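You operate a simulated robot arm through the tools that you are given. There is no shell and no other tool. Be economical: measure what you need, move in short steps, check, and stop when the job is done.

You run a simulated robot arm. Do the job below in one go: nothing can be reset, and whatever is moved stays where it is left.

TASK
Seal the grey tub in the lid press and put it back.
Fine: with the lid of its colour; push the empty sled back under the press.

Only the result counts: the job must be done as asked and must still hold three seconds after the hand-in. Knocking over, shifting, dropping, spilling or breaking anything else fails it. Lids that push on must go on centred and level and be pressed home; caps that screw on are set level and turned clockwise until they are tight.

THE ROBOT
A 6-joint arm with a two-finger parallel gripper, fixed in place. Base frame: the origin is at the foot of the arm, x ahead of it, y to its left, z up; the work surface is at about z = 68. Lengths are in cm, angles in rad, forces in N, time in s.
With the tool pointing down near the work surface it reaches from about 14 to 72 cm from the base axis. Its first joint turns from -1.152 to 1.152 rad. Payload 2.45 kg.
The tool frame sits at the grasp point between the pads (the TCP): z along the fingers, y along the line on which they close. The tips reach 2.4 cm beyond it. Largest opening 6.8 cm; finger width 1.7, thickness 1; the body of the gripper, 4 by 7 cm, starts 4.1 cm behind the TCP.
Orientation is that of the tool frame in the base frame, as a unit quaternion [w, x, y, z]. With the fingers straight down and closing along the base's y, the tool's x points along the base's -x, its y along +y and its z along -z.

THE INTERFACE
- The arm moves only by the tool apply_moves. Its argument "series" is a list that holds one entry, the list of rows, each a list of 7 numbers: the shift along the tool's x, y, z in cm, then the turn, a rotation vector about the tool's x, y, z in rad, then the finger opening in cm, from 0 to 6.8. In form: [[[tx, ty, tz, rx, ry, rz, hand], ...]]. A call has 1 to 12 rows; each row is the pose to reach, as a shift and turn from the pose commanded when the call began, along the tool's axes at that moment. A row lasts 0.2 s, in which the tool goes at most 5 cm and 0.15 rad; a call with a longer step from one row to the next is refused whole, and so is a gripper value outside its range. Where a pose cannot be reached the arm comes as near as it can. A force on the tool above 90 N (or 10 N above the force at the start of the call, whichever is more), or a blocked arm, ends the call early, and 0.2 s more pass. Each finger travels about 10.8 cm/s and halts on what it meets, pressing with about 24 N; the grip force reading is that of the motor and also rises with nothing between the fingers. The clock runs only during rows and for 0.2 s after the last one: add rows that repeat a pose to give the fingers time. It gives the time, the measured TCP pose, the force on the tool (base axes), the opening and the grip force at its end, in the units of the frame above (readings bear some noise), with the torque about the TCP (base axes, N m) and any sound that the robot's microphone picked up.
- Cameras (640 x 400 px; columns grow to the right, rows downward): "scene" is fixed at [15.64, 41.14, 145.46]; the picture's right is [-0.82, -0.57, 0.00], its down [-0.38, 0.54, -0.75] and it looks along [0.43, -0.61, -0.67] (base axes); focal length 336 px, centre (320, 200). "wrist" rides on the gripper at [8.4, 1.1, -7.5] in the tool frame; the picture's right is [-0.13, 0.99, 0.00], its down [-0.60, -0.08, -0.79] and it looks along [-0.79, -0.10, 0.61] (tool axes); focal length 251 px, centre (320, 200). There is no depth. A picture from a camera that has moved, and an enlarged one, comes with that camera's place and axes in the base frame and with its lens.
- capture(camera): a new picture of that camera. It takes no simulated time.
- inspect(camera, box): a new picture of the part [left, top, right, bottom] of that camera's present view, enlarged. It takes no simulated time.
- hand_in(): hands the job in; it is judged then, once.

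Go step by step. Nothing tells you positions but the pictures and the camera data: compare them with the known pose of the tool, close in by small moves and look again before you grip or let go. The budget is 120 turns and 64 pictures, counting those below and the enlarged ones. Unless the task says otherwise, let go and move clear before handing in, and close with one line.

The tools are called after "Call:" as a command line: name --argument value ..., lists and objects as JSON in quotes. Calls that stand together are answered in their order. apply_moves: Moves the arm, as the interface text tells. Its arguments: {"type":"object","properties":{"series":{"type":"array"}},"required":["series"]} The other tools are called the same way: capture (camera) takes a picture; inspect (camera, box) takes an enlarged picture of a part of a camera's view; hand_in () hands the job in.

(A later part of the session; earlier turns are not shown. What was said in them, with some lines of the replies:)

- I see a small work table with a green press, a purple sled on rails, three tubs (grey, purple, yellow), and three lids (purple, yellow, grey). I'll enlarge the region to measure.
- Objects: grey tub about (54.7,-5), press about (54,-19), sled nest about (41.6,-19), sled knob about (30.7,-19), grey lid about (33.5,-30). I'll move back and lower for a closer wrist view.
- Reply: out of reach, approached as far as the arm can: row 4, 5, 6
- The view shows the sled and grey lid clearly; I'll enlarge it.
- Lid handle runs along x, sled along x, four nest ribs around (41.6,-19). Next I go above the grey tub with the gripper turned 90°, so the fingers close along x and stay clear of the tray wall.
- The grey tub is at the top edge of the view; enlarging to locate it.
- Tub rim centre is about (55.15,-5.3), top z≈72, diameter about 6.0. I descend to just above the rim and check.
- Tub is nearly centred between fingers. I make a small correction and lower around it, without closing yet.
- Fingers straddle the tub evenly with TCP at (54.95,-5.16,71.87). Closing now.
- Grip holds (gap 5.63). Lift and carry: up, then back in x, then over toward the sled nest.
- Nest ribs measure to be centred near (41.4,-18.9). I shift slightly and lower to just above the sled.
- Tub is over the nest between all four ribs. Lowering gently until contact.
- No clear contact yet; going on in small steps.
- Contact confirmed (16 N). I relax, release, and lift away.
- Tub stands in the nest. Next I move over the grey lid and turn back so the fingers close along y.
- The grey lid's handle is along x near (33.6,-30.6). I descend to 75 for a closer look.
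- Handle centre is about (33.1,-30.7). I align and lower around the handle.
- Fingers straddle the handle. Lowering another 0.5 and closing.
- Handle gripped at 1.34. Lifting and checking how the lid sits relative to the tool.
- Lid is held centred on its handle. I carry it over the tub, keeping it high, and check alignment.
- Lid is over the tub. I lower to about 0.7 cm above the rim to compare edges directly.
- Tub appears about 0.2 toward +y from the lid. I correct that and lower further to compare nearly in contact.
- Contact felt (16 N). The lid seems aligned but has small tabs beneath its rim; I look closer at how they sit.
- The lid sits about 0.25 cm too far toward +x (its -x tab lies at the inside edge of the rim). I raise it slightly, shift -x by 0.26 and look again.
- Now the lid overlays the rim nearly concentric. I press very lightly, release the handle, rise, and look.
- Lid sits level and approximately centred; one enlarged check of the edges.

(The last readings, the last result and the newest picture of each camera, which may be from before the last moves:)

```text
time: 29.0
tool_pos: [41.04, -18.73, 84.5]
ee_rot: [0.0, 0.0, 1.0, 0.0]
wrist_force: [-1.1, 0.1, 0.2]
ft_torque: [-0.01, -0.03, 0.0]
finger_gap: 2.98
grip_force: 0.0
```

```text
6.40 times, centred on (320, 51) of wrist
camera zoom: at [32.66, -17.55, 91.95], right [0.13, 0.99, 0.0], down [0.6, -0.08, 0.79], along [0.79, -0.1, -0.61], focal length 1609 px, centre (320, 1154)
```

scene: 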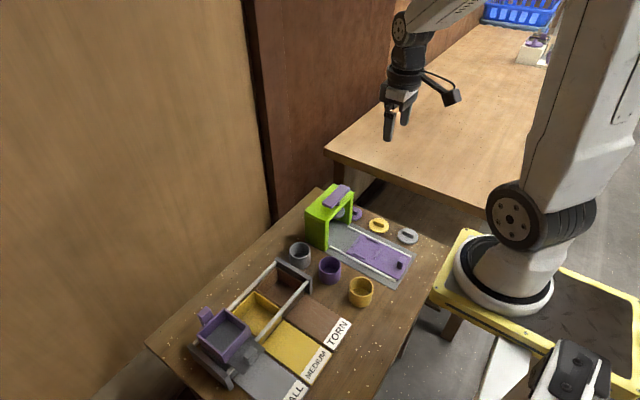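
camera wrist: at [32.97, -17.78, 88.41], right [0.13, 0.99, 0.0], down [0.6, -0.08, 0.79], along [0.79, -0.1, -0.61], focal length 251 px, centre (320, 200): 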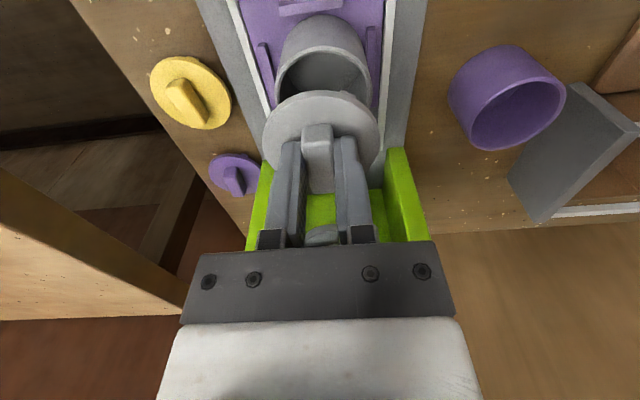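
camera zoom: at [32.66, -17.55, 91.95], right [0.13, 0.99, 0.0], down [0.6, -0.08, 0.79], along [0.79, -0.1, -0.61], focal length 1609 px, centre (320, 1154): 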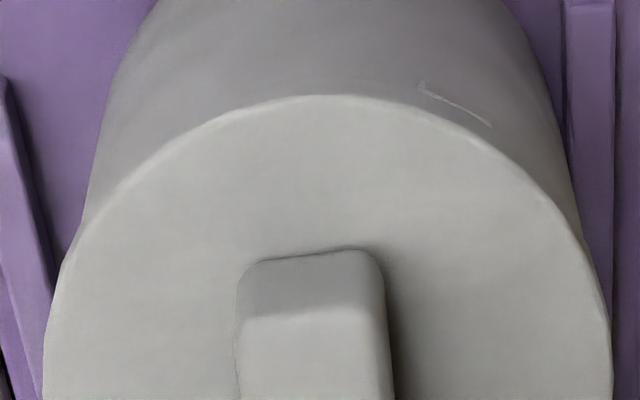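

Lid is centred to within ~0.05 and level. Next I move above the sled knob.

Call:
apply_moves --series '[[[3.5, -0.05, 0, 0, 0, 0, 5], [7, -0.1, 0, 0, 0, 0, 6], [10.1, -0.15, 0, 0, 0, 0, 6], [10.1, -0.15, 4, 0, 0, 0, 6], [10.1, -0.15, 4, 0, 0, 0, 6]]]'

Call:
capture --camera "wrist"

Call:
inspect --camera "scene" --box '[345, 215, 441, 275]'

```text
time: 30.2
tool_pos: [31.01, -18.96, 80.52]
ee_rot: [0.0, -0.001, 1.0, 0.001]
wrist_force: [0.1, 0.0, -0.8]
ft_torque: [0.01, 0.02, -0.02]
finger_gap: 6.01
grip_force: 0.0
```

```text
20 pictures are left
camera wrist: at [22.61, -17.76, 87.92], right [0.13, 0.99, 0.0], down [0.6, -0.08, 0.79], along [0.79, -0.1, -0.61], focal length 251 px, centre (320, 200)
```

wrist: 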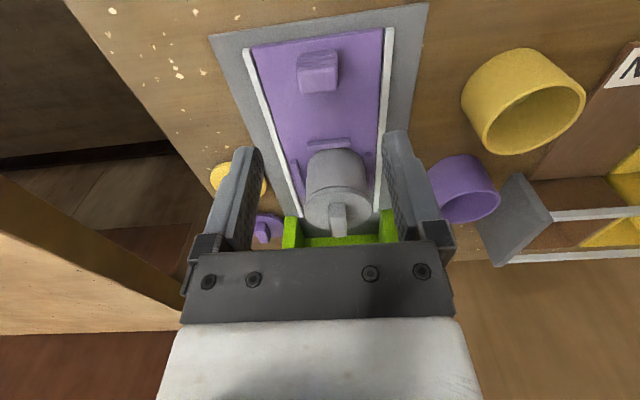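

```text
6.67 times, centred on (393, 245) of scene
camera zoom: at [15.64, 41.14, 145.46], right [-0.82, -0.57, 0.0], down [-0.38, 0.54, -0.75], along [0.43, -0.61, -0.67], focal length 2240 px, centre (-167, -100)
```

zoom: 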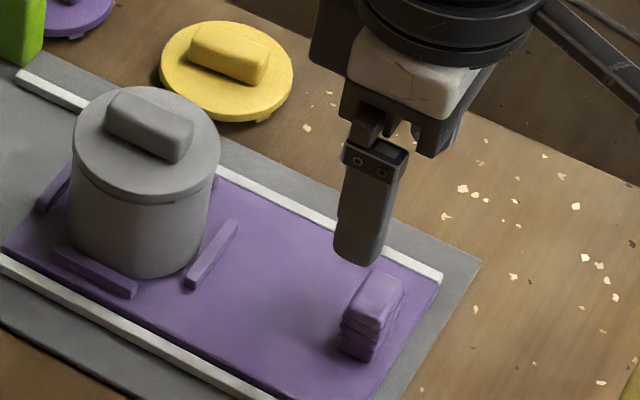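

Knob is at about (30.7,-18.9). I lower around it and close.

Call:
apply_moves --series '[[[0.3, 0, 3, 0, 0, 0, 6], [0.3, 0, 6, 0, 0, 0, 6], [0.3, 0, 8.1, 0, 0, 0, 6], [0.3, 0, 8.1, 0, 0, 0, 4], [0.3, 0, 8.1, 0, 0, 0, 2], [0.3, 0, 8.1, 0, 0, 0, 1.5], [0.3, 0, 8.1, 0, 0, 0, 1.5]]]'

Call:
capture --camera "scene"

```text
time: 31.8
tool_pos: [30.79, -18.92, 72.29]
ee_rot: [0.001, 0.0, 1.0, -0.001]
wrist_force: [0.0, -13.7, -19.7]
ft_torque: [0.0, -0.47, 0.02]
finger_gap: 2.56
grip_force: 41.4
```

```text
18 pictures are left
```

scene: 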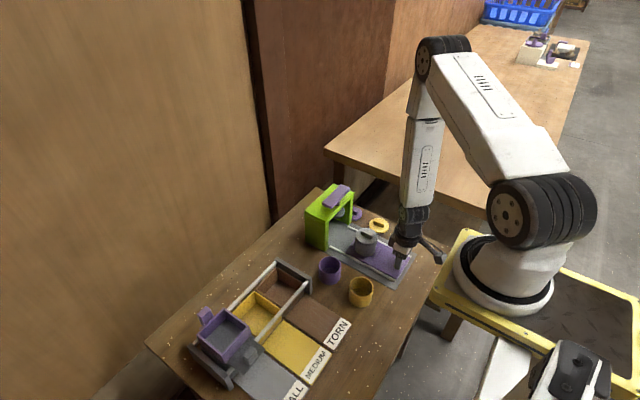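

Grip is on with some side load; I ease the pose to relieve it.

Call:
apply_moves --series '[[[0, 0, 0, 0, 0, 0, 3.2], [0, -0.12, 0.1, 0, 0, 0, 3.2], [0, -0.12, 0.1, 0, 0, 0, 2.2], [0, -0.12, 0.1, 0, 0, 0, 1.8], [0, -0.12, 0.1, 0, 0, 0, 1.8]]]'

```text
time: 33.0
tool_pos: [30.79, -18.93, 72.41]
ee_rot: [-0.001, 0.0, 1.0, 0.0]
wrist_force: [0.4, -3.6, 3.9]
ft_torque: [0.01, 0.24, -0.01]
finger_gap: 2.57
grip_force: 40.6
```

Load relieved. Pushing the sled forward smoothly about 9.5 cm, then I'll look.

Call:
apply_moves --series '[[[-0.4, 0, 0, 0, 0, 0, 1.8], [-1.2, 0, 0, 0, 0, 0, 1.8], [-2.2, 0, 0, 0, 0, 0, 1.8], [-3.2, 0, 0, 0, 0, 0, 1.8], [-4.2, 0, 0, 0, 0, 0, 1.8], [-5.2, 0, 0, 0, 0, 0, 1.8], [-6.2, 0, 0, 0, 0, 0, 1.8], [-7.2, 0, 0, 0, 0, 0, 1.8], [-8.2, 0, 0, 0, 0, 0, 1.8], [-9.1, 0, 0, 0, 0, 0, 1.8], [-9.5, 0, 0, 0, 0, 0, 1.8]]]'

Call:
inspect --camera "scene" --box '[300, 180, 412, 250]'

```text
time: 35.4
tool_pos: [40.33, -19.04, 72.29]
ee_rot: [0.002, 0.0, 1.0, -0.001]
wrist_force: [-0.8, -11.9, 16.7]
ft_torque: [0.03, 0.61, 0.04]
finger_gap: 2.56
grip_force: 41.5
```

```text
5.71 times, centred on (356, 215) of scene
camera zoom: at [15.62, 41.13, 145.47], right [-0.82, -0.57, 0.0], down [-0.38, 0.55, -0.75], along [0.43, -0.61, -0.67], focal length 1920 px, centre (114, 114)
```

zoom: 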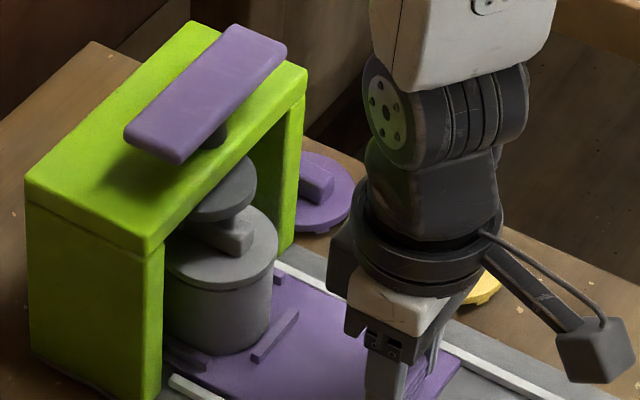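

Tub is entering under the plunger. Continue in small steps watching for a stop.

Call:
apply_moves --series '[[[-0.3, -0.06, -0.05, 0, 0, 0, 1.8], [-0.6, -0.06, -0.05, 0, 0, 0, 1.8], [-1.0, -0.06, -0.05, 0, 0, 0, 1.8], [-1.0, -0.06, -0.05, 0, 0, 0, 1.8]]]'

```text
time: 36.4
tool_pos: [41.38, -19.0, 72.37]
ee_rot: [0.0, 0.0, 1.0, 0.0]
wrist_force: [-0.2, -10.0, -2.0]
ft_torque: [-0.13, -0.73, -0.01]
finger_gap: 2.56
grip_force: 41.3
```

Call:
apply_moves --series '[[[-0.3, -0.06, -0.03, 0, 0, 0, 1.8], [-0.6, -0.06, -0.03, 0, 0, 0, 1.8], [-0.6, -0.06, -0.03, 0, 0, 0, 1.8]]]'

Call:
inspect --camera "scene" --box '[316, 185, 380, 240]'

```text
time: 37.2
tool_pos: [41.52, -19.02, 72.21]
ee_rot: [-0.004, 0.001, 1.0, 0.003]
wrist_force: [-24.6, -18.1, 4.0]
ft_torque: [-0.5, 0.18, 0.06]
finger_gap: 2.6
grip_force: 40.8
```

```text
7.27 times, centred on (348, 212) of scene
camera zoom: at [15.59, 41.1, 145.48], right [-0.82, -0.57, 0.0], down [-0.38, 0.55, -0.75], along [0.43, -0.61, -0.67], focal length 2444 px, centre (116, 109)
```

zoom: 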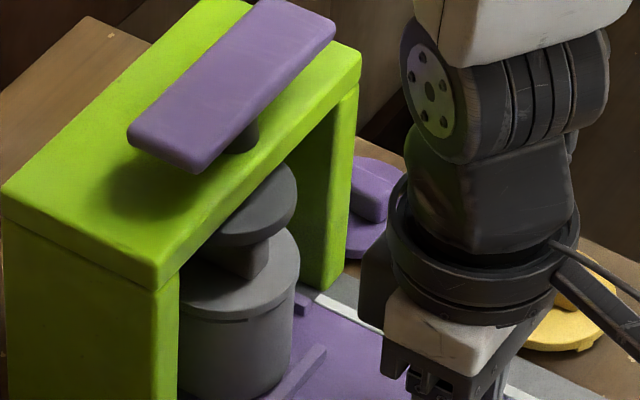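

The sled hit its stop (−25 N at x=41.5), and the disc is over the lid. I relax, release, rise and move closed fingers above the plunger plate.

Call:
apply_moves --series '[[[0.4, 0.1, 0, 0, 0, 0, 1.8], [0.4, 0.1, 0, 0, 0, 0, 3.5], [0.4, 0.1, 0, 0, 0, 0, 5], [0.4, 0.1, -2, 0, 0, 0, 5], [0.4, 0.1, -6, 0, 0, 0, 3], [0.4, 0.1, -11, 0, 0, 0, 0], [0.4, 0.1, -16, 0, 0, 0, 0], [0.4, 0.1, -19.5, 0, 0, 0, 0], [0.4, 0.1, -19.5, 0, 0, 0, 0]]]'

Call:
capture --camera "wrist"

```text
time: 39.2
tool_pos: [41.33, -18.81, 91.95]
ee_rot: [0.0, 0.0, 1.0, 0.001]
wrist_force: [-0.5, -0.2, -0.9]
ft_torque: [-0.01, 0.01, 0.0]
finger_gap: 0.03
grip_force: 23.7
```

```text
15 pictures are left
camera wrist: at [33.04, -17.84, 99.31], right [0.13, 0.99, 0.0], down [0.6, -0.08, 0.79], along [0.79, -0.1, -0.61], focal length 251 px, centre (320, 200)
```

wrist: 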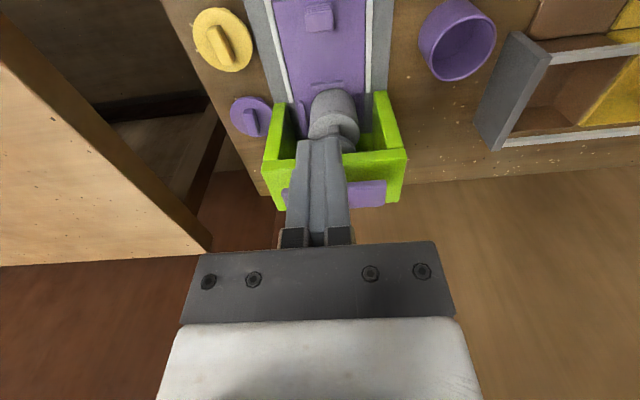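

Plate centre computes to (52.4,-18.9), top z≈83.5. I move above it and approach.

Call:
apply_moves --series '[[[-4, -0.1, 0, 0, 0, 0, 0], [-8, -0.1, 0, 0, 0, 0, 0], [-11, -0.1, 0, 0, 0, 0, 0], [-11, -0.1, 2, 0, 0, 0, 0], [-11, -0.1, 4.5, 0, 0, 0, 0], [-11, -0.1, 4.5, 0, 0, 0, 0]]]'

Call:
inspect --camera "scene" --box '[300, 160, 380, 230]'

```text
time: 40.6
tool_pos: [52.5, -19.05, 87.36]
ee_rot: [0.0, 0.001, 1.0, 0.0]
wrist_force: [0.1, 0.5, -0.5]
ft_torque: [0.03, -0.01, 0.02]
finger_gap: 0.0
grip_force: 23.7
```

```text
5.71 times, centred on (340, 195) of scene
camera zoom: at [15.64, 41.14, 145.46], right [-0.82, -0.57, 0.0], down [-0.38, 0.54, -0.75], along [0.43, -0.61, -0.67], focal length 1920 px, centre (206, 229)
```

zoom: 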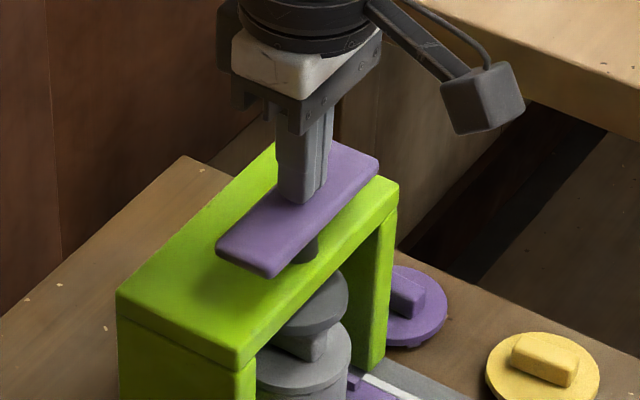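

Fingertips are above the plate centre. Pressing down in small steps.

Call:
apply_moves --series '[[[0, 0, 0.4, 0, 0, 0, 0], [0, 0, 0.8, 0, 0, 0, 0], [0, 0, 1.2, 0, 0, 0, 0], [0, 0, 1.6, 0, 0, 0, 0], [0, 0, 2.0, 0, 0, 0, 0], [0, 0, 2.0, 0, 0, 0, 0]]]'

```text
time: 42.0
tool_pos: [52.37, -19.22, 85.47]
ee_rot: [0.0, 0.0, 1.0, 0.0]
wrist_force: [-4.9, -0.8, 13.9]
ft_torque: [0.0, 0.14, 0.06]
finger_gap: 0.01
grip_force: 23.3
```

Call:
apply_moves --series '[[[0, 0, 0.3, 0, 0, 0, 0], [0, 0, 0.6, 0, 0, 0, 0], [0, 0, 0.9, 0, 0, 0, 0], [0, 0, 0.9, 0, 0, 0, 0]]]'

```text
time: 42.7
tool_pos: [52.48, -19.15, 85.31]
ee_rot: [-0.001, 0.0, 1.0, 0.0]
wrist_force: [-15.0, 5.1, 31.5]
ft_torque: [0.14, 0.37, -0.04]
finger_gap: 0.03
grip_force: 23.1
stopped in row 3: the force on the tool passed its limit at 96 N (the readings are from after the stop); the commanded pose is now the measured one
```

The call stopped at 96 N. I check what happened under the press.

Call:
inspect --camera "scene" --box '[310, 195, 374, 240]'

```text
8.89 times, centred on (342, 218) of scene
camera zoom: at [15.55, 41.17, 145.46], right [-0.82, -0.57, 0.0], down [-0.38, 0.54, -0.75], along [0.43, -0.61, -0.67], focal length 2987 px, centre (124, 44)
```

zoom: 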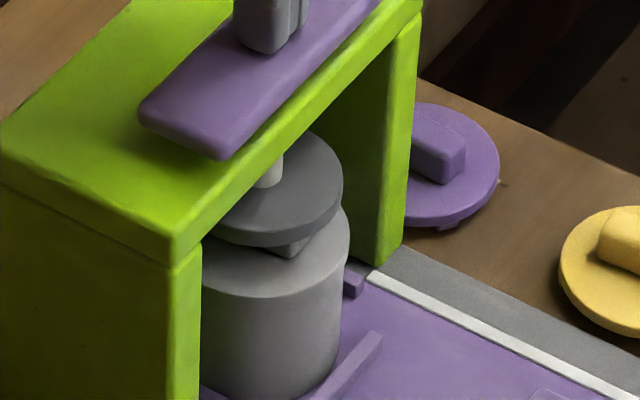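

The disc is down on the handle and the lid/tub gap appears closed. I press once more to make sure it's home.

Call:
apply_moves --series '[[[0, 0, 0.1, 0, 0, 0, 0], [0, 0, 0.2, 0, 0, 0, 0], [0, 0, 0.3, 0, 0, 0, 0], [0, 0, 0.4, 0, 0, 0, 0], [0, 0, 0.5, 0, 0, 0, 0], [0, 0, 0.6, 0, 0, 0, 0]]]'

```text
time: 43.8
tool_pos: [52.43, -19.14, 85.38]
ee_rot: [-0.002, 0.0, 1.0, 0.001]
wrist_force: [-15.2, 6.2, 31.2]
ft_torque: [0.14, 0.27, 0.04]
finger_gap: 0.01
grip_force: 23.5
stopped in row 5: the force on the tool passed its limit at 92 N (the readings are from after the stop); the commanded pose is now the measured one
```

No further travel — solid stop. I lift off and return to above the knob at x≈41.3.

Call:
apply_moves --series '[[[0, 0, -2, 0, 0, 0, 0], [0, 0, -6.5, 0, 0, 0, 0], [4, 0.1, -6.5, 0, 0, 0, 2], [8, 0.15, -6.5, 0, 0, 0, 4], [11.2, 0.2, -6.5, 0, 0, 0, 5], [11.2, 0.2, -2, 0, 0, 0, 5], [11.2, 0.2, 3, 0, 0, 0, 5], [11.2, 0.2, 5, 0, 0, 0, 5], [11.2, 0.2, 5, 0, 0, 0, 5]]]'

Call:
inspect --camera "scene" --box '[310, 185, 410, 260]'

```text
time: 45.8
tool_pos: [41.49, -18.95, 80.26]
ee_rot: [-0.001, 0.0, 1.0, 0.0]
wrist_force: [0.6, -0.2, 0.2]
ft_torque: [0.02, 0.0, -0.01]
finger_gap: 5.0
grip_force: 0.1
```

```text
5.33 times, centred on (360, 222) of scene
camera zoom: at [15.64, 41.14, 145.46], right [-0.82, -0.57, 0.0], down [-0.38, 0.54, -0.75], along [0.43, -0.61, -0.67], focal length 1792 px, centre (107, 80)
```

zoom: 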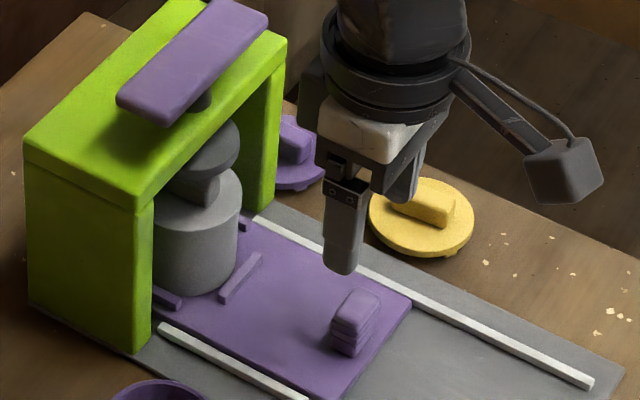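

The plunger sprang back and the lid looks seated. Lower and grip the knob again.

Call:
apply_moves --series '[[[0.05, 0, 3, 0, 0, 0, 5], [0.05, 0, 6, 0, 0, 0, 5], [0.05, 0, 7.9, 0, 0, 0, 5], [0.05, 0, 7.9, 0, 0, 0, 3.5], [0.05, 0, 7.9, 0, 0, 0, 2.2], [0.05, 0, 7.9, 0, 0, 0, 1.8], [0.05, 0, 7.9, 0, 0, 0, 1.8]]]'

```text
time: 47.4
tool_pos: [41.33, -18.91, 72.14]
ee_rot: [-0.001, 0.0, 1.0, 0.0]
wrist_force: [-0.8, -2.6, -12.1]
ft_torque: [-0.09, -0.51, 0.01]
finger_gap: 2.59
grip_force: 41.5
```

Knob gripped; pulling the sled back out smoothly.

Call:
apply_moves --series '[[[0.4, 0, 0.05, 0, 0, 0, 1.8], [1.2, 0, 0.05, 0, 0, 0, 1.8], [2.2, 0, 0.05, 0, 0, 0, 1.8], [3.2, 0, 0.05, 0, 0, 0, 1.8], [4.2, 0, 0.05, 0, 0, 0, 1.8], [5.2, 0, 0.05, 0, 0, 0, 1.8], [6.2, 0, 0.05, 0, 0, 0, 1.8], [7.2, 0, 0.05, 0, 0, 0, 1.8], [8.2, 0, 0.05, 0, 0, 0, 1.8], [9.2, 0, 0.05, 0, 0, 0, 1.8], [10.0, 0, 0.05, 0, 0, 0, 1.8], [10.3, 0, 0.05, 0, 0, 0, 1.8]]]'

Call:
inspect --camera "scene" --box '[336, 215, 400, 255]'

```text
time: 50.0
tool_pos: [31.13, -18.93, 72.34]
ee_rot: [0.0, -0.001, 1.0, 0.0]
wrist_force: [1.5, -9.4, 9.5]
ft_torque: [-0.12, -0.13, -0.01]
finger_gap: 2.61
grip_force: 41.0
```

```text
10.00 times, centred on (368, 235) of scene
camera zoom: at [15.64, 41.13, 145.47], right [-0.82, -0.57, 0.0], down [-0.38, 0.55, -0.75], along [0.43, -0.61, -0.67], focal length 3360 px, centre (-160, -150)
```

zoom: 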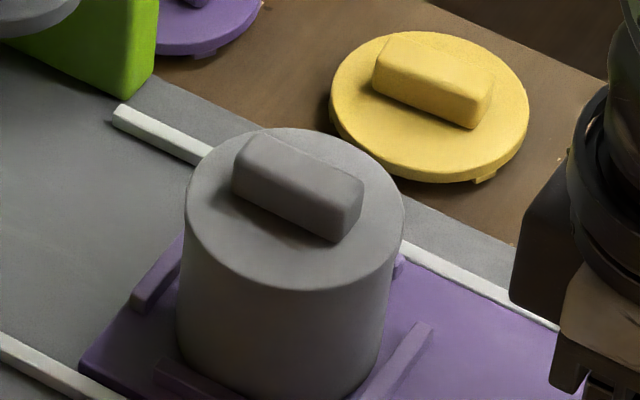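

The lid is flush on the tub. I release the knob and rise, then go over the tub with the gripper turned 90°.

Call:
apply_moves --series '[[[0, 0, 0, 0, 0, 0, 2.6], [0, 0, 0, 0, 0, 0, 4], [0, 0, 0, 0, 0, 0, 5.5], [0, 0, -2, 0, 0, 0, 6], [0, 0, -6, 0, 0, 0, 6.8], [0, 0, -10, 0, 0, 0, 6.8], [0, 0, -14, 0, 0, 0, 6.8], [0, 0, -14, 0, 0, 0, 6.8]]]'

Call:
apply_moves --series '[[[-0.95, 0.02, 0, 0, 0, 0.1428, 6.8], [-1.9, 0.04, 0, 0, 0, 0.2856, 6.8], [-2.85, 0.06, 0, 0, 0, 0.4284, 6.8], [-3.8, 0.08, 0, 0, 0, 0.5712, 6.8], [-4.75, 0.1, 0, 0, 0, 0.714, 6.8], [-5.7, 0.12, 0, 0, 0, 0.8568, 6.8], [-6.65, 0.14, 0, 0, 0, 0.9996, 6.8], [-7.6, 0.16, 0, 0, 0, 1.1424, 6.8], [-8.55, 0.18, 0, 0, 0, 1.2852, 6.8], [-9.5, 0.2, 0, 0, 0, 1.428, 6.8], [-10.4, 0.2, 0, 0, 0, 1.5708, 6.8], [-10.4, 0.2, 0, 0, 0, 1.5708, 6.8]]]'

Call:
capture --camera "wrist"

```text
time: 51.8
tool_pos: [31.07, -19.04, 86.29]
ee_rot: [0.0, 0.0, 1.0, 0.001]
wrist_force: [0.1, 1.2, -0.1]
ft_torque: [0.01, -0.01, 0.0]
finger_gap: 6.78
grip_force: 0.1
```

```text
time: 54.4
tool_pos: [41.51, -18.65, 86.27]
ee_rot: [-0.002, 0.708, 0.706, 0.0]
wrist_force: [0.0, -0.3, 0.8]
ft_torque: [-0.01, 0.02, 0.02]
finger_gap: 6.79
grip_force: 0.1
```

```text
10 pictures are left
camera wrist: at [42.6, -10.34, 93.74], right [0.99, -0.13, 0.0], down [-0.08, -0.6, 0.79], along [-0.11, -0.79, -0.61], focal length 251 px, centre (320, 200)
```

wrist: 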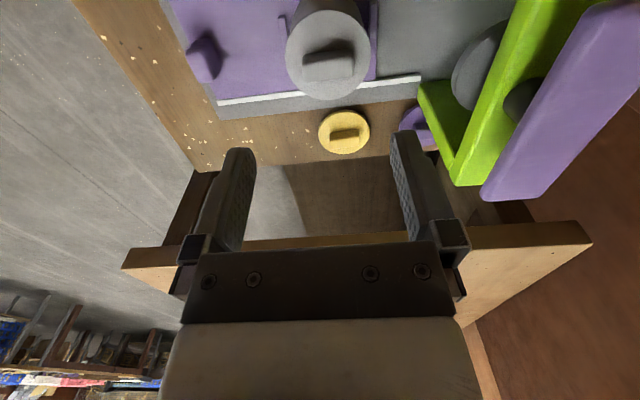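

The sealed tub is slightly ahead in x (~41.9). I shift and descend to just above it to verify.

Call:
apply_moves --series '[[[0, 0.35, 3, 0, 0, 0, 6.8], [0, 0.35, 6, 0, 0, 0, 6.8], [0, 0.35, 8.3, 0, 0, 0, 6.8], [0, 0.35, 8.3, 0, 0, 0, 6.8]]]'

Call:
capture --camera "wrist"

```text
time: 55.4
tool_pos: [41.91, -18.79, 77.93]
ee_rot: [-0.001, 0.707, 0.707, -0.001]
wrist_force: [0.1, 0.4, 0.0]
ft_torque: [-0.03, -0.01, 0.01]
finger_gap: 6.79
grip_force: 0.0
```

```text
9 pictures are left
camera wrist: at [42.94, -10.35, 85.39], right [0.99, -0.13, 0.0], down [-0.08, -0.6, 0.79], along [-0.1, -0.79, -0.61], focal length 251 px, centre (320, 200)
```

wrist: 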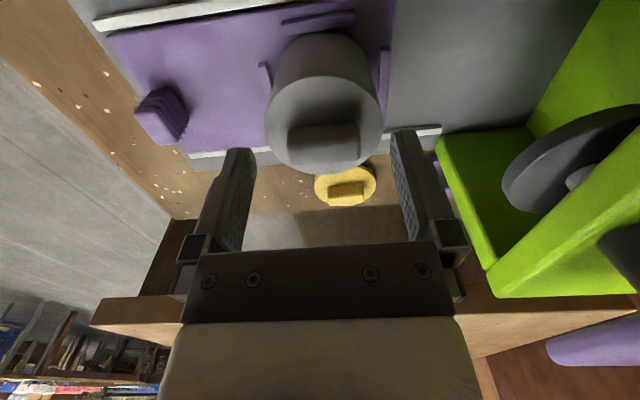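

Small correction (+0.12 x, +0.15 y), then lowering around the tub.

Call:
apply_moves --series '[[[0.15, 0.12, 1.2, 0, 0, 0, 6.8], [0.15, 0.12, 2.4, 0, 0, 0, 6.8], [0.15, 0.12, 3.6, 0, 0, 0, 6.8], [0.15, 0.12, 4.8, 0, 0, 0, 6.8], [0.15, 0.12, 4.8, 0, 0, 0, 6.8]]]'

Call:
inspect --camera "wrist" --box '[190, 60, 450, 240]'

```text
time: 56.5
tool_pos: [41.8, -18.64, 73.12]
ee_rot: [0.0, 0.707, 0.707, -0.001]
wrist_force: [-0.5, 0.3, -1.2]
ft_torque: [-0.01, 0.0, -0.01]
finger_gap: 6.81
grip_force: 0.0
```

```text
2.22 times, centred on (320, 150) of wrist
camera zoom: at [43.03, -10.22, 80.57], right [0.99, -0.13, 0.0], down [-0.08, -0.6, 0.79], along [-0.1, -0.79, -0.61], focal length 559 px, centre (320, 311)
```

zoom: 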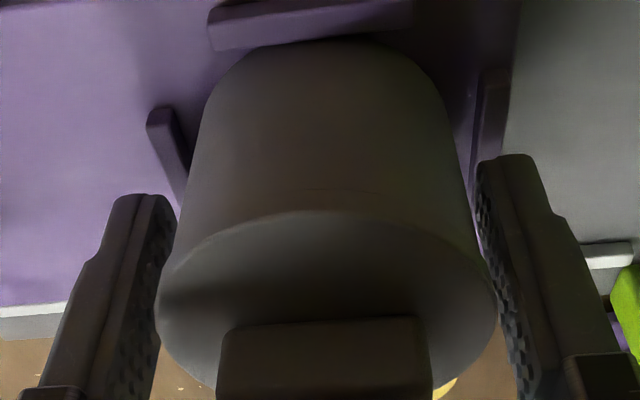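

Tub is between the fingers. Close and lift.

Call:
apply_moves --series '[[[0, 0, 0, 0, 0, 0, 6.2], [0, 0, 0, 0, 0, 0, 5.6], [0, 0, 0, 0, 0, 0, 5.0], [0, 0, 0, 0, 0, 0, 5.0], [0, 0, -0.5, 0, 0, 0, 5.0], [0, 0, -2, 0, 0, 0, 5.0], [0, 0, -5, 0, 0, 0, 5.0], [0, 0, -8.9, 0, 0, 0, 5.0], [0, 0, -8.9, 0, 0, 0, 5.0]]]'

Call:
inspect --camera "scene" --box '[310, 185, 406, 245]'

```text
time: 58.5
tool_pos: [41.8, -18.54, 82.24]
ee_rot: [-0.003, 0.707, 0.707, -0.001]
wrist_force: [0.5, 0.2, -0.1]
ft_torque: [0.0, -0.01, 0.02]
finger_gap: 6.03
grip_force: 24.3
```

```text
6.67 times, centred on (358, 215) of scene
camera zoom: at [15.64, 41.14, 145.46], right [-0.82, -0.57, 0.0], down [-0.38, 0.54, -0.75], along [0.43, -0.61, -0.67], focal length 2240 px, centre (67, 100)
```

zoom: 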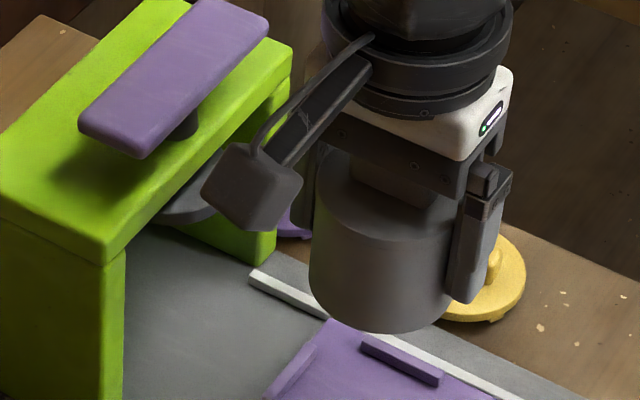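

Held by the lid rim (gap 6.03), tub attached. Carrying it back above its original place (54.93,-5.0).

Call:
apply_moves --series '[[[4.5, 0, 0, 0, 0, 0, 5.0], [9, 0, 0, 0, 0, 0, 5.0], [13.6, 0, 0, 0, 0, 0, 5.0], [13.6, 4.4, 0, 0, 0, 0, 5.0], [13.6, 8.8, 0, 0, 0, 0, 5.0], [13.6, 13.1, 0, 0, 0, 0, 5.0], [13.6, 13.1, 3, 0, 0, 0, 5.0], [13.6, 13.1, 6, 0, 0, 0, 5.0], [13.6, 13.1, 8.8, 0, 0, 0, 5.0], [13.6, 13.1, 8.8, 0, 0, 0, 5.0]]]'

Call:
inspect --camera "scene" --box '[250, 215, 346, 275]'

```text
time: 60.8
tool_pos: [55.11, -4.9, 73.26]
ee_rot: [-0.001, 0.707, 0.707, -0.001]
wrist_force: [-0.3, 0.3, -1.7]
ft_torque: [0.01, 0.0, 0.03]
finger_gap: 6.02
grip_force: 24.3
```

```text
6.67 times, centred on (298, 245) of scene
camera zoom: at [15.64, 41.14, 145.46], right [-0.82, -0.57, 0.0], down [-0.38, 0.54, -0.75], along [0.43, -0.61, -0.67], focal length 2240 px, centre (467, -100)
```

zoom: 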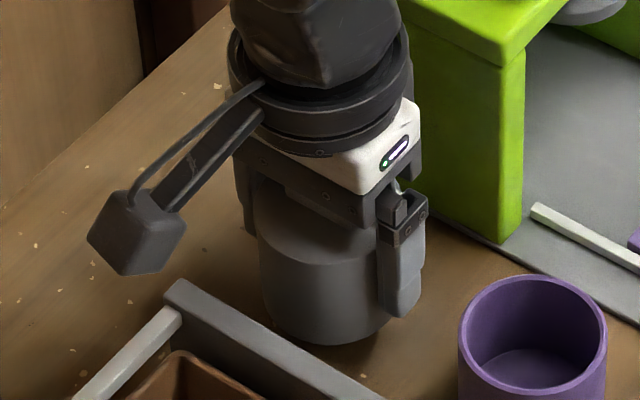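

Nearly over the original spot; adjusting slightly (−0.12 x, −0.12 y) and lowering gently to the table.

Call:
apply_moves --series '[[[-0.12, -0.12, 0.4, 0, 0, 0, 5.0], [-0.12, -0.12, 0.8, 0, 0, 0, 5.0], [-0.12, -0.12, 1.1, 0, 0, 0, 5.0], [-0.12, -0.12, 1.2, 0, 0, 0, 5.0]]]'

```text
time: 61.8
tool_pos: [54.87, -5.06, 71.94]
ee_rot: [-0.001, 0.707, 0.707, -0.001]
wrist_force: [-0.1, -0.1, -0.5]
ft_torque: [-0.02, 0.0, 0.02]
finger_gap: 6.03
grip_force: 24.2
```

Call:
apply_moves --series '[[[0, 0, 0.1, 0, 0, 0, 5.0], [0, 0, 0.15, 0, 0, 0, 5.0]]]'

```text
time: 62.4
tool_pos: [54.9, -5.14, 72.01]
ee_rot: [-0.001, 0.707, 0.707, -0.001]
wrist_force: [-1.1, 0.6, 5.2]
ft_torque: [0.0, -0.01, 0.02]
finger_gap: 6.02
grip_force: 24.1
```

Contact felt (5 N). Releasing and lifting clear.

Call:
apply_moves --series '[[[0, 0, 0.05, 0, 0, 0, 5.0], [0, 0, 0.0, 0, 0, 0, 6.2], [0, 0, 0.0, 0, 0, 0, 6.8], [0, 0, 0, 0, 0, 0, 6.8], [0, 0, -2, 0, 0, 0, 6.8], [0, 0, -6, 0, 0, 0, 6.8], [0, 0, -11, 0, 0, 0, 6.8], [0, 0, -16, 0, 0, 0, 6.8], [0, 0, -16, 0, 0, 0, 6.8]]]'

Call:
inspect --camera "scene" --box '[270, 225, 366, 285]'

```text
time: 64.3
tool_pos: [54.94, -5.28, 87.92]
ee_rot: [-0.002, 0.707, 0.707, -0.001]
wrist_force: [-0.3, -0.6, -0.3]
ft_torque: [-0.01, -0.04, -0.03]
finger_gap: 6.8
grip_force: 0.1
```

```text
6.67 times, centred on (318, 255) of scene
camera zoom: at [15.64, 41.14, 145.46], right [-0.82, -0.57, 0.0], down [-0.38, 0.54, -0.75], along [0.43, -0.61, -0.67], focal length 2240 px, centre (333, -167)
```

zoom: 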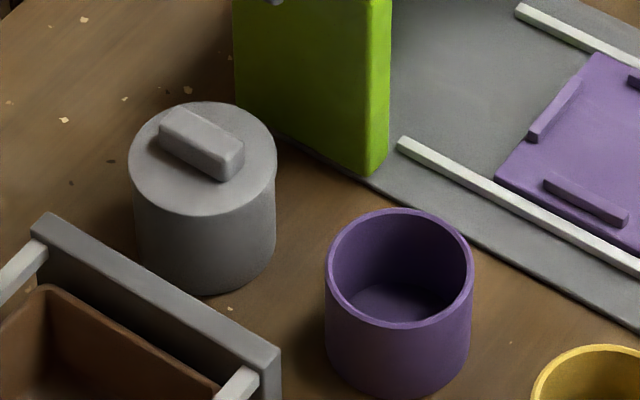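

The sealed tub stands back in its spot. Now back to the sled knob, turning the gripper back.

Call:
apply_moves --series '[[[-1.24, -2.15, 0, 0, 0, -0.1428, 6.8], [-2.48, -4.3, 0, 0, 0, -0.2856, 6.8], [-3.72, -6.45, 0, 0, 0, -0.4284, 6.8], [-4.96, -8.6, 0, 0, 0, -0.5712, 6.8], [-6.2, -10.75, 0, 0, 0, -0.714, 6.8], [-7.44, -12.9, 0, 0, 0, -0.8568, 6.8], [-8.68, -15.05, 0, 0, 0, -0.9996, 6.0], [-9.92, -17.2, 0, 0, 0, -1.1424, 5.0], [-11.16, -19.35, 0, 0, 0, -1.2852, 5.0], [-12.4, -21.5, 0, 0, 0, -1.428, 5.0], [-13.65, -23.7, 0, 0, 0, -1.5708, 5.0], [-13.65, -23.7, 0, 0, 0, -1.5708, 5.0]]]'

Call:
capture --camera "wrist"

```text
time: 67.0
tool_pos: [31.21, -18.78, 88.03]
ee_rot: [0.0, -0.001, 1.0, -0.001]
wrist_force: [-0.1, -0.3, 0.2]
ft_torque: [0.05, 0.01, 0.01]
finger_gap: 5.02
grip_force: 0.1
```

```text
4 pictures are left
camera wrist: at [22.88, -17.66, 95.43], right [0.13, 0.99, 0.0], down [0.61, -0.08, 0.79], along [0.79, -0.1, -0.61], focal length 251 px, centre (320, 200)
```

wrist: 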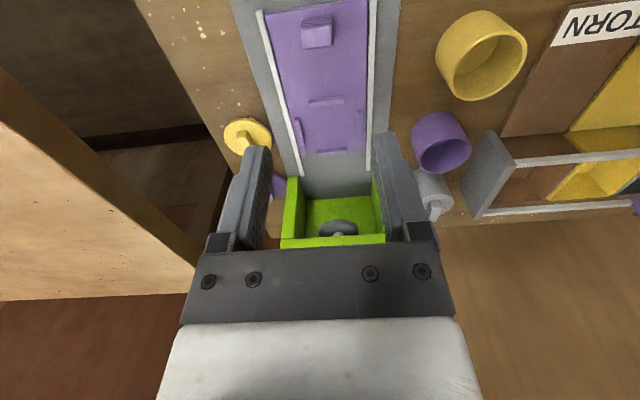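

Knob is right below (about 31.1,-18.9). Lower and grip.

Call:
apply_moves --series '[[[0.1, -0.1, 4, 0, 0, 0, 5], [0.1, -0.1, 8, 0, 0, 0, 5], [0.1, -0.1, 12, 0, 0, 0, 5], [0.1, -0.1, 14.5, 0, 0, 0, 5], [0.1, -0.1, 15.7, 0, 0, 0, 5], [0.1, -0.1, 15.7, 0, 0, 0, 3.5], [0.1, -0.1, 15.7, 0, 0, 0, 2.2], [0.1, -0.1, 15.7, 0, 0, 0, 1.8], [0.1, -0.1, 15.7, 0, 0, 0, 1.8]]]'

```text
time: 69.0
tool_pos: [31.23, -18.95, 72.27]
ee_rot: [0.0, 0.0, 1.0, -0.002]
wrist_force: [1.3, -11.4, -2.8]
ft_torque: [-0.05, -0.1, 0.03]
finger_gap: 2.72
grip_force: 5.4
```

Gripping the knob; now pushing the empty sled under the press to its stop.

Call:
apply_moves --series '[[[-0.4, -0.05, 0, 0, 0, 0, 1.8], [-1.2, -0.05, 0, 0, 0, 0, 1.8], [-2.2, -0.05, 0, 0, 0, 0, 1.8], [-3.2, -0.05, 0, 0, 0, 0, 1.8], [-4.2, -0.05, 0, 0, 0, 0, 1.8], [-5.2, -0.05, 0, 0, 0, 0, 1.8], [-6.2, -0.05, 0, 0, 0, 0, 1.8], [-7.2, -0.05, 0, 0, 0, 0, 1.8], [-8.2, -0.05, 0, 0, 0, 0, 1.8], [-9.2, -0.05, 0, 0, 0, 0, 1.8], [-9.9, -0.05, 0, 0, 0, 0, 1.8], [-9.9, -0.05, 0, 0, 0, 0, 1.8]]]'

Call:
apply_moves --series '[[[-0.2, 0, 0, 0, 0, 0, 1.8], [-0.4, 0, 0, 0, 0, 0, 1.8], [-0.6, 0, 0, 0, 0, 0, 1.8], [-0.6, 0, 0, 0, 0, 0, 1.8]]]'

```text
time: 71.5
tool_pos: [41.1, -18.79, 72.32]
ee_rot: [0.0, 0.0, 1.0, 0.001]
wrist_force: [-1.1, -11.5, -3.1]
ft_torque: [-0.09, 0.08, 0.04]
finger_gap: 2.8
grip_force: 6.4
```

```text
time: 72.5
tool_pos: [41.59, -18.92, 72.21]
ee_rot: [-0.002, 0.001, 1.0, 0.002]
wrist_force: [-4.4, -12.2, 1.1]
ft_torque: [-0.24, 0.11, -0.03]
finger_gap: 2.78
grip_force: 6.2
```

Call:
apply_moves --series '[[[-0.2, 0, 0, 0, 0, 0, 1.5], [-0.4, 0, 0, 0, 0, 0, 1.5], [-0.4, 0, 0, 0, 0, 0, 1.5]]]'

Call:
inspect --camera "scene" --box '[310, 185, 410, 260]'

```text
time: 73.3
tool_pos: [42.0, -18.92, 72.37]
ee_rot: [-0.001, 0.0, 1.0, 0.0]
wrist_force: [-5.5, -15.1, 0.4]
ft_torque: [-0.17, 0.03, -0.01]
finger_gap: 2.69
grip_force: 7.4
```

```text
5.33 times, centred on (360, 222) of scene
camera zoom: at [15.63, 41.11, 145.47], right [-0.82, -0.57, 0.0], down [-0.38, 0.55, -0.75], along [0.43, -0.61, -0.67], focal length 1792 px, centre (107, 80)
```

zoom: 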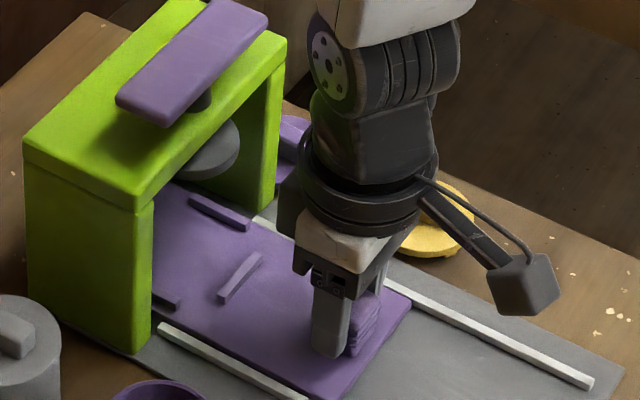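

The sled is at the same end stop as before (rear rib and edge match the earlier picture); the grip just slides. Release and move clear.

Call:
apply_moves --series '[[[0, 0, 0, 0, 0, 0, 3.0], [0, 0, 0, 0, 0, 0, 4.5], [0, 0, 0, 0, 0, 0, 6], [0, 0, -2, 0, 0, 0, 6], [0, 0, -6, 0, 0, 0, 6], [2, 0, -10, 0, 0, 0, 6], [4, 0, -14, 0, 0, 0, 6], [6, 0, -18, 0, 0, 0, 6], [6, 0, -18, 0, 0, 0, 6]]]'

Call:
inspect --camera "scene" --box '[270, 180, 430, 290]'

```text
time: 75.3
tool_pos: [36.0, -18.98, 90.29]
ee_rot: [-0.002, 0.0, 1.0, 0.001]
wrist_force: [-0.5, -0.6, 0.2]
ft_torque: [0.0, -0.04, 0.01]
finger_gap: 6.0
grip_force: 0.2
```

```text
3.64 times, centred on (350, 235) of scene
camera zoom: at [15.64, 41.14, 145.46], right [-0.82, -0.57, 0.0], down [-0.38, 0.54, -0.75], along [0.43, -0.61, -0.67], focal length 1222 px, centre (211, 73)
```

zoom: 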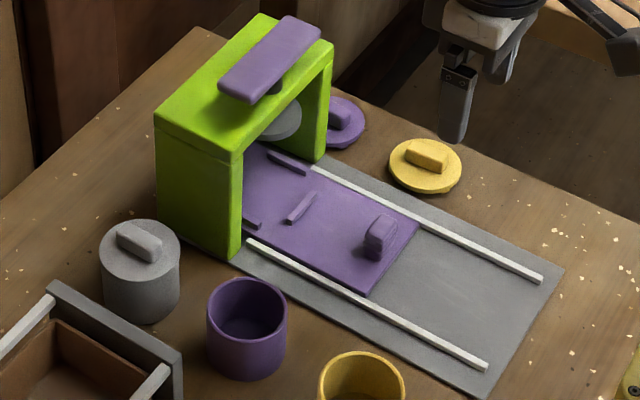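

The sealed grey tub is back in its place, the empty sled is under the press, and the arm is clear, so I'm handing in.

Call:
hand_in

```text
The job is handed in.
```

The grey tub is sealed with the grey lid and back within about 0.2 cm of where it started. The empty sled is at its stop under the press, and the job is handed in.
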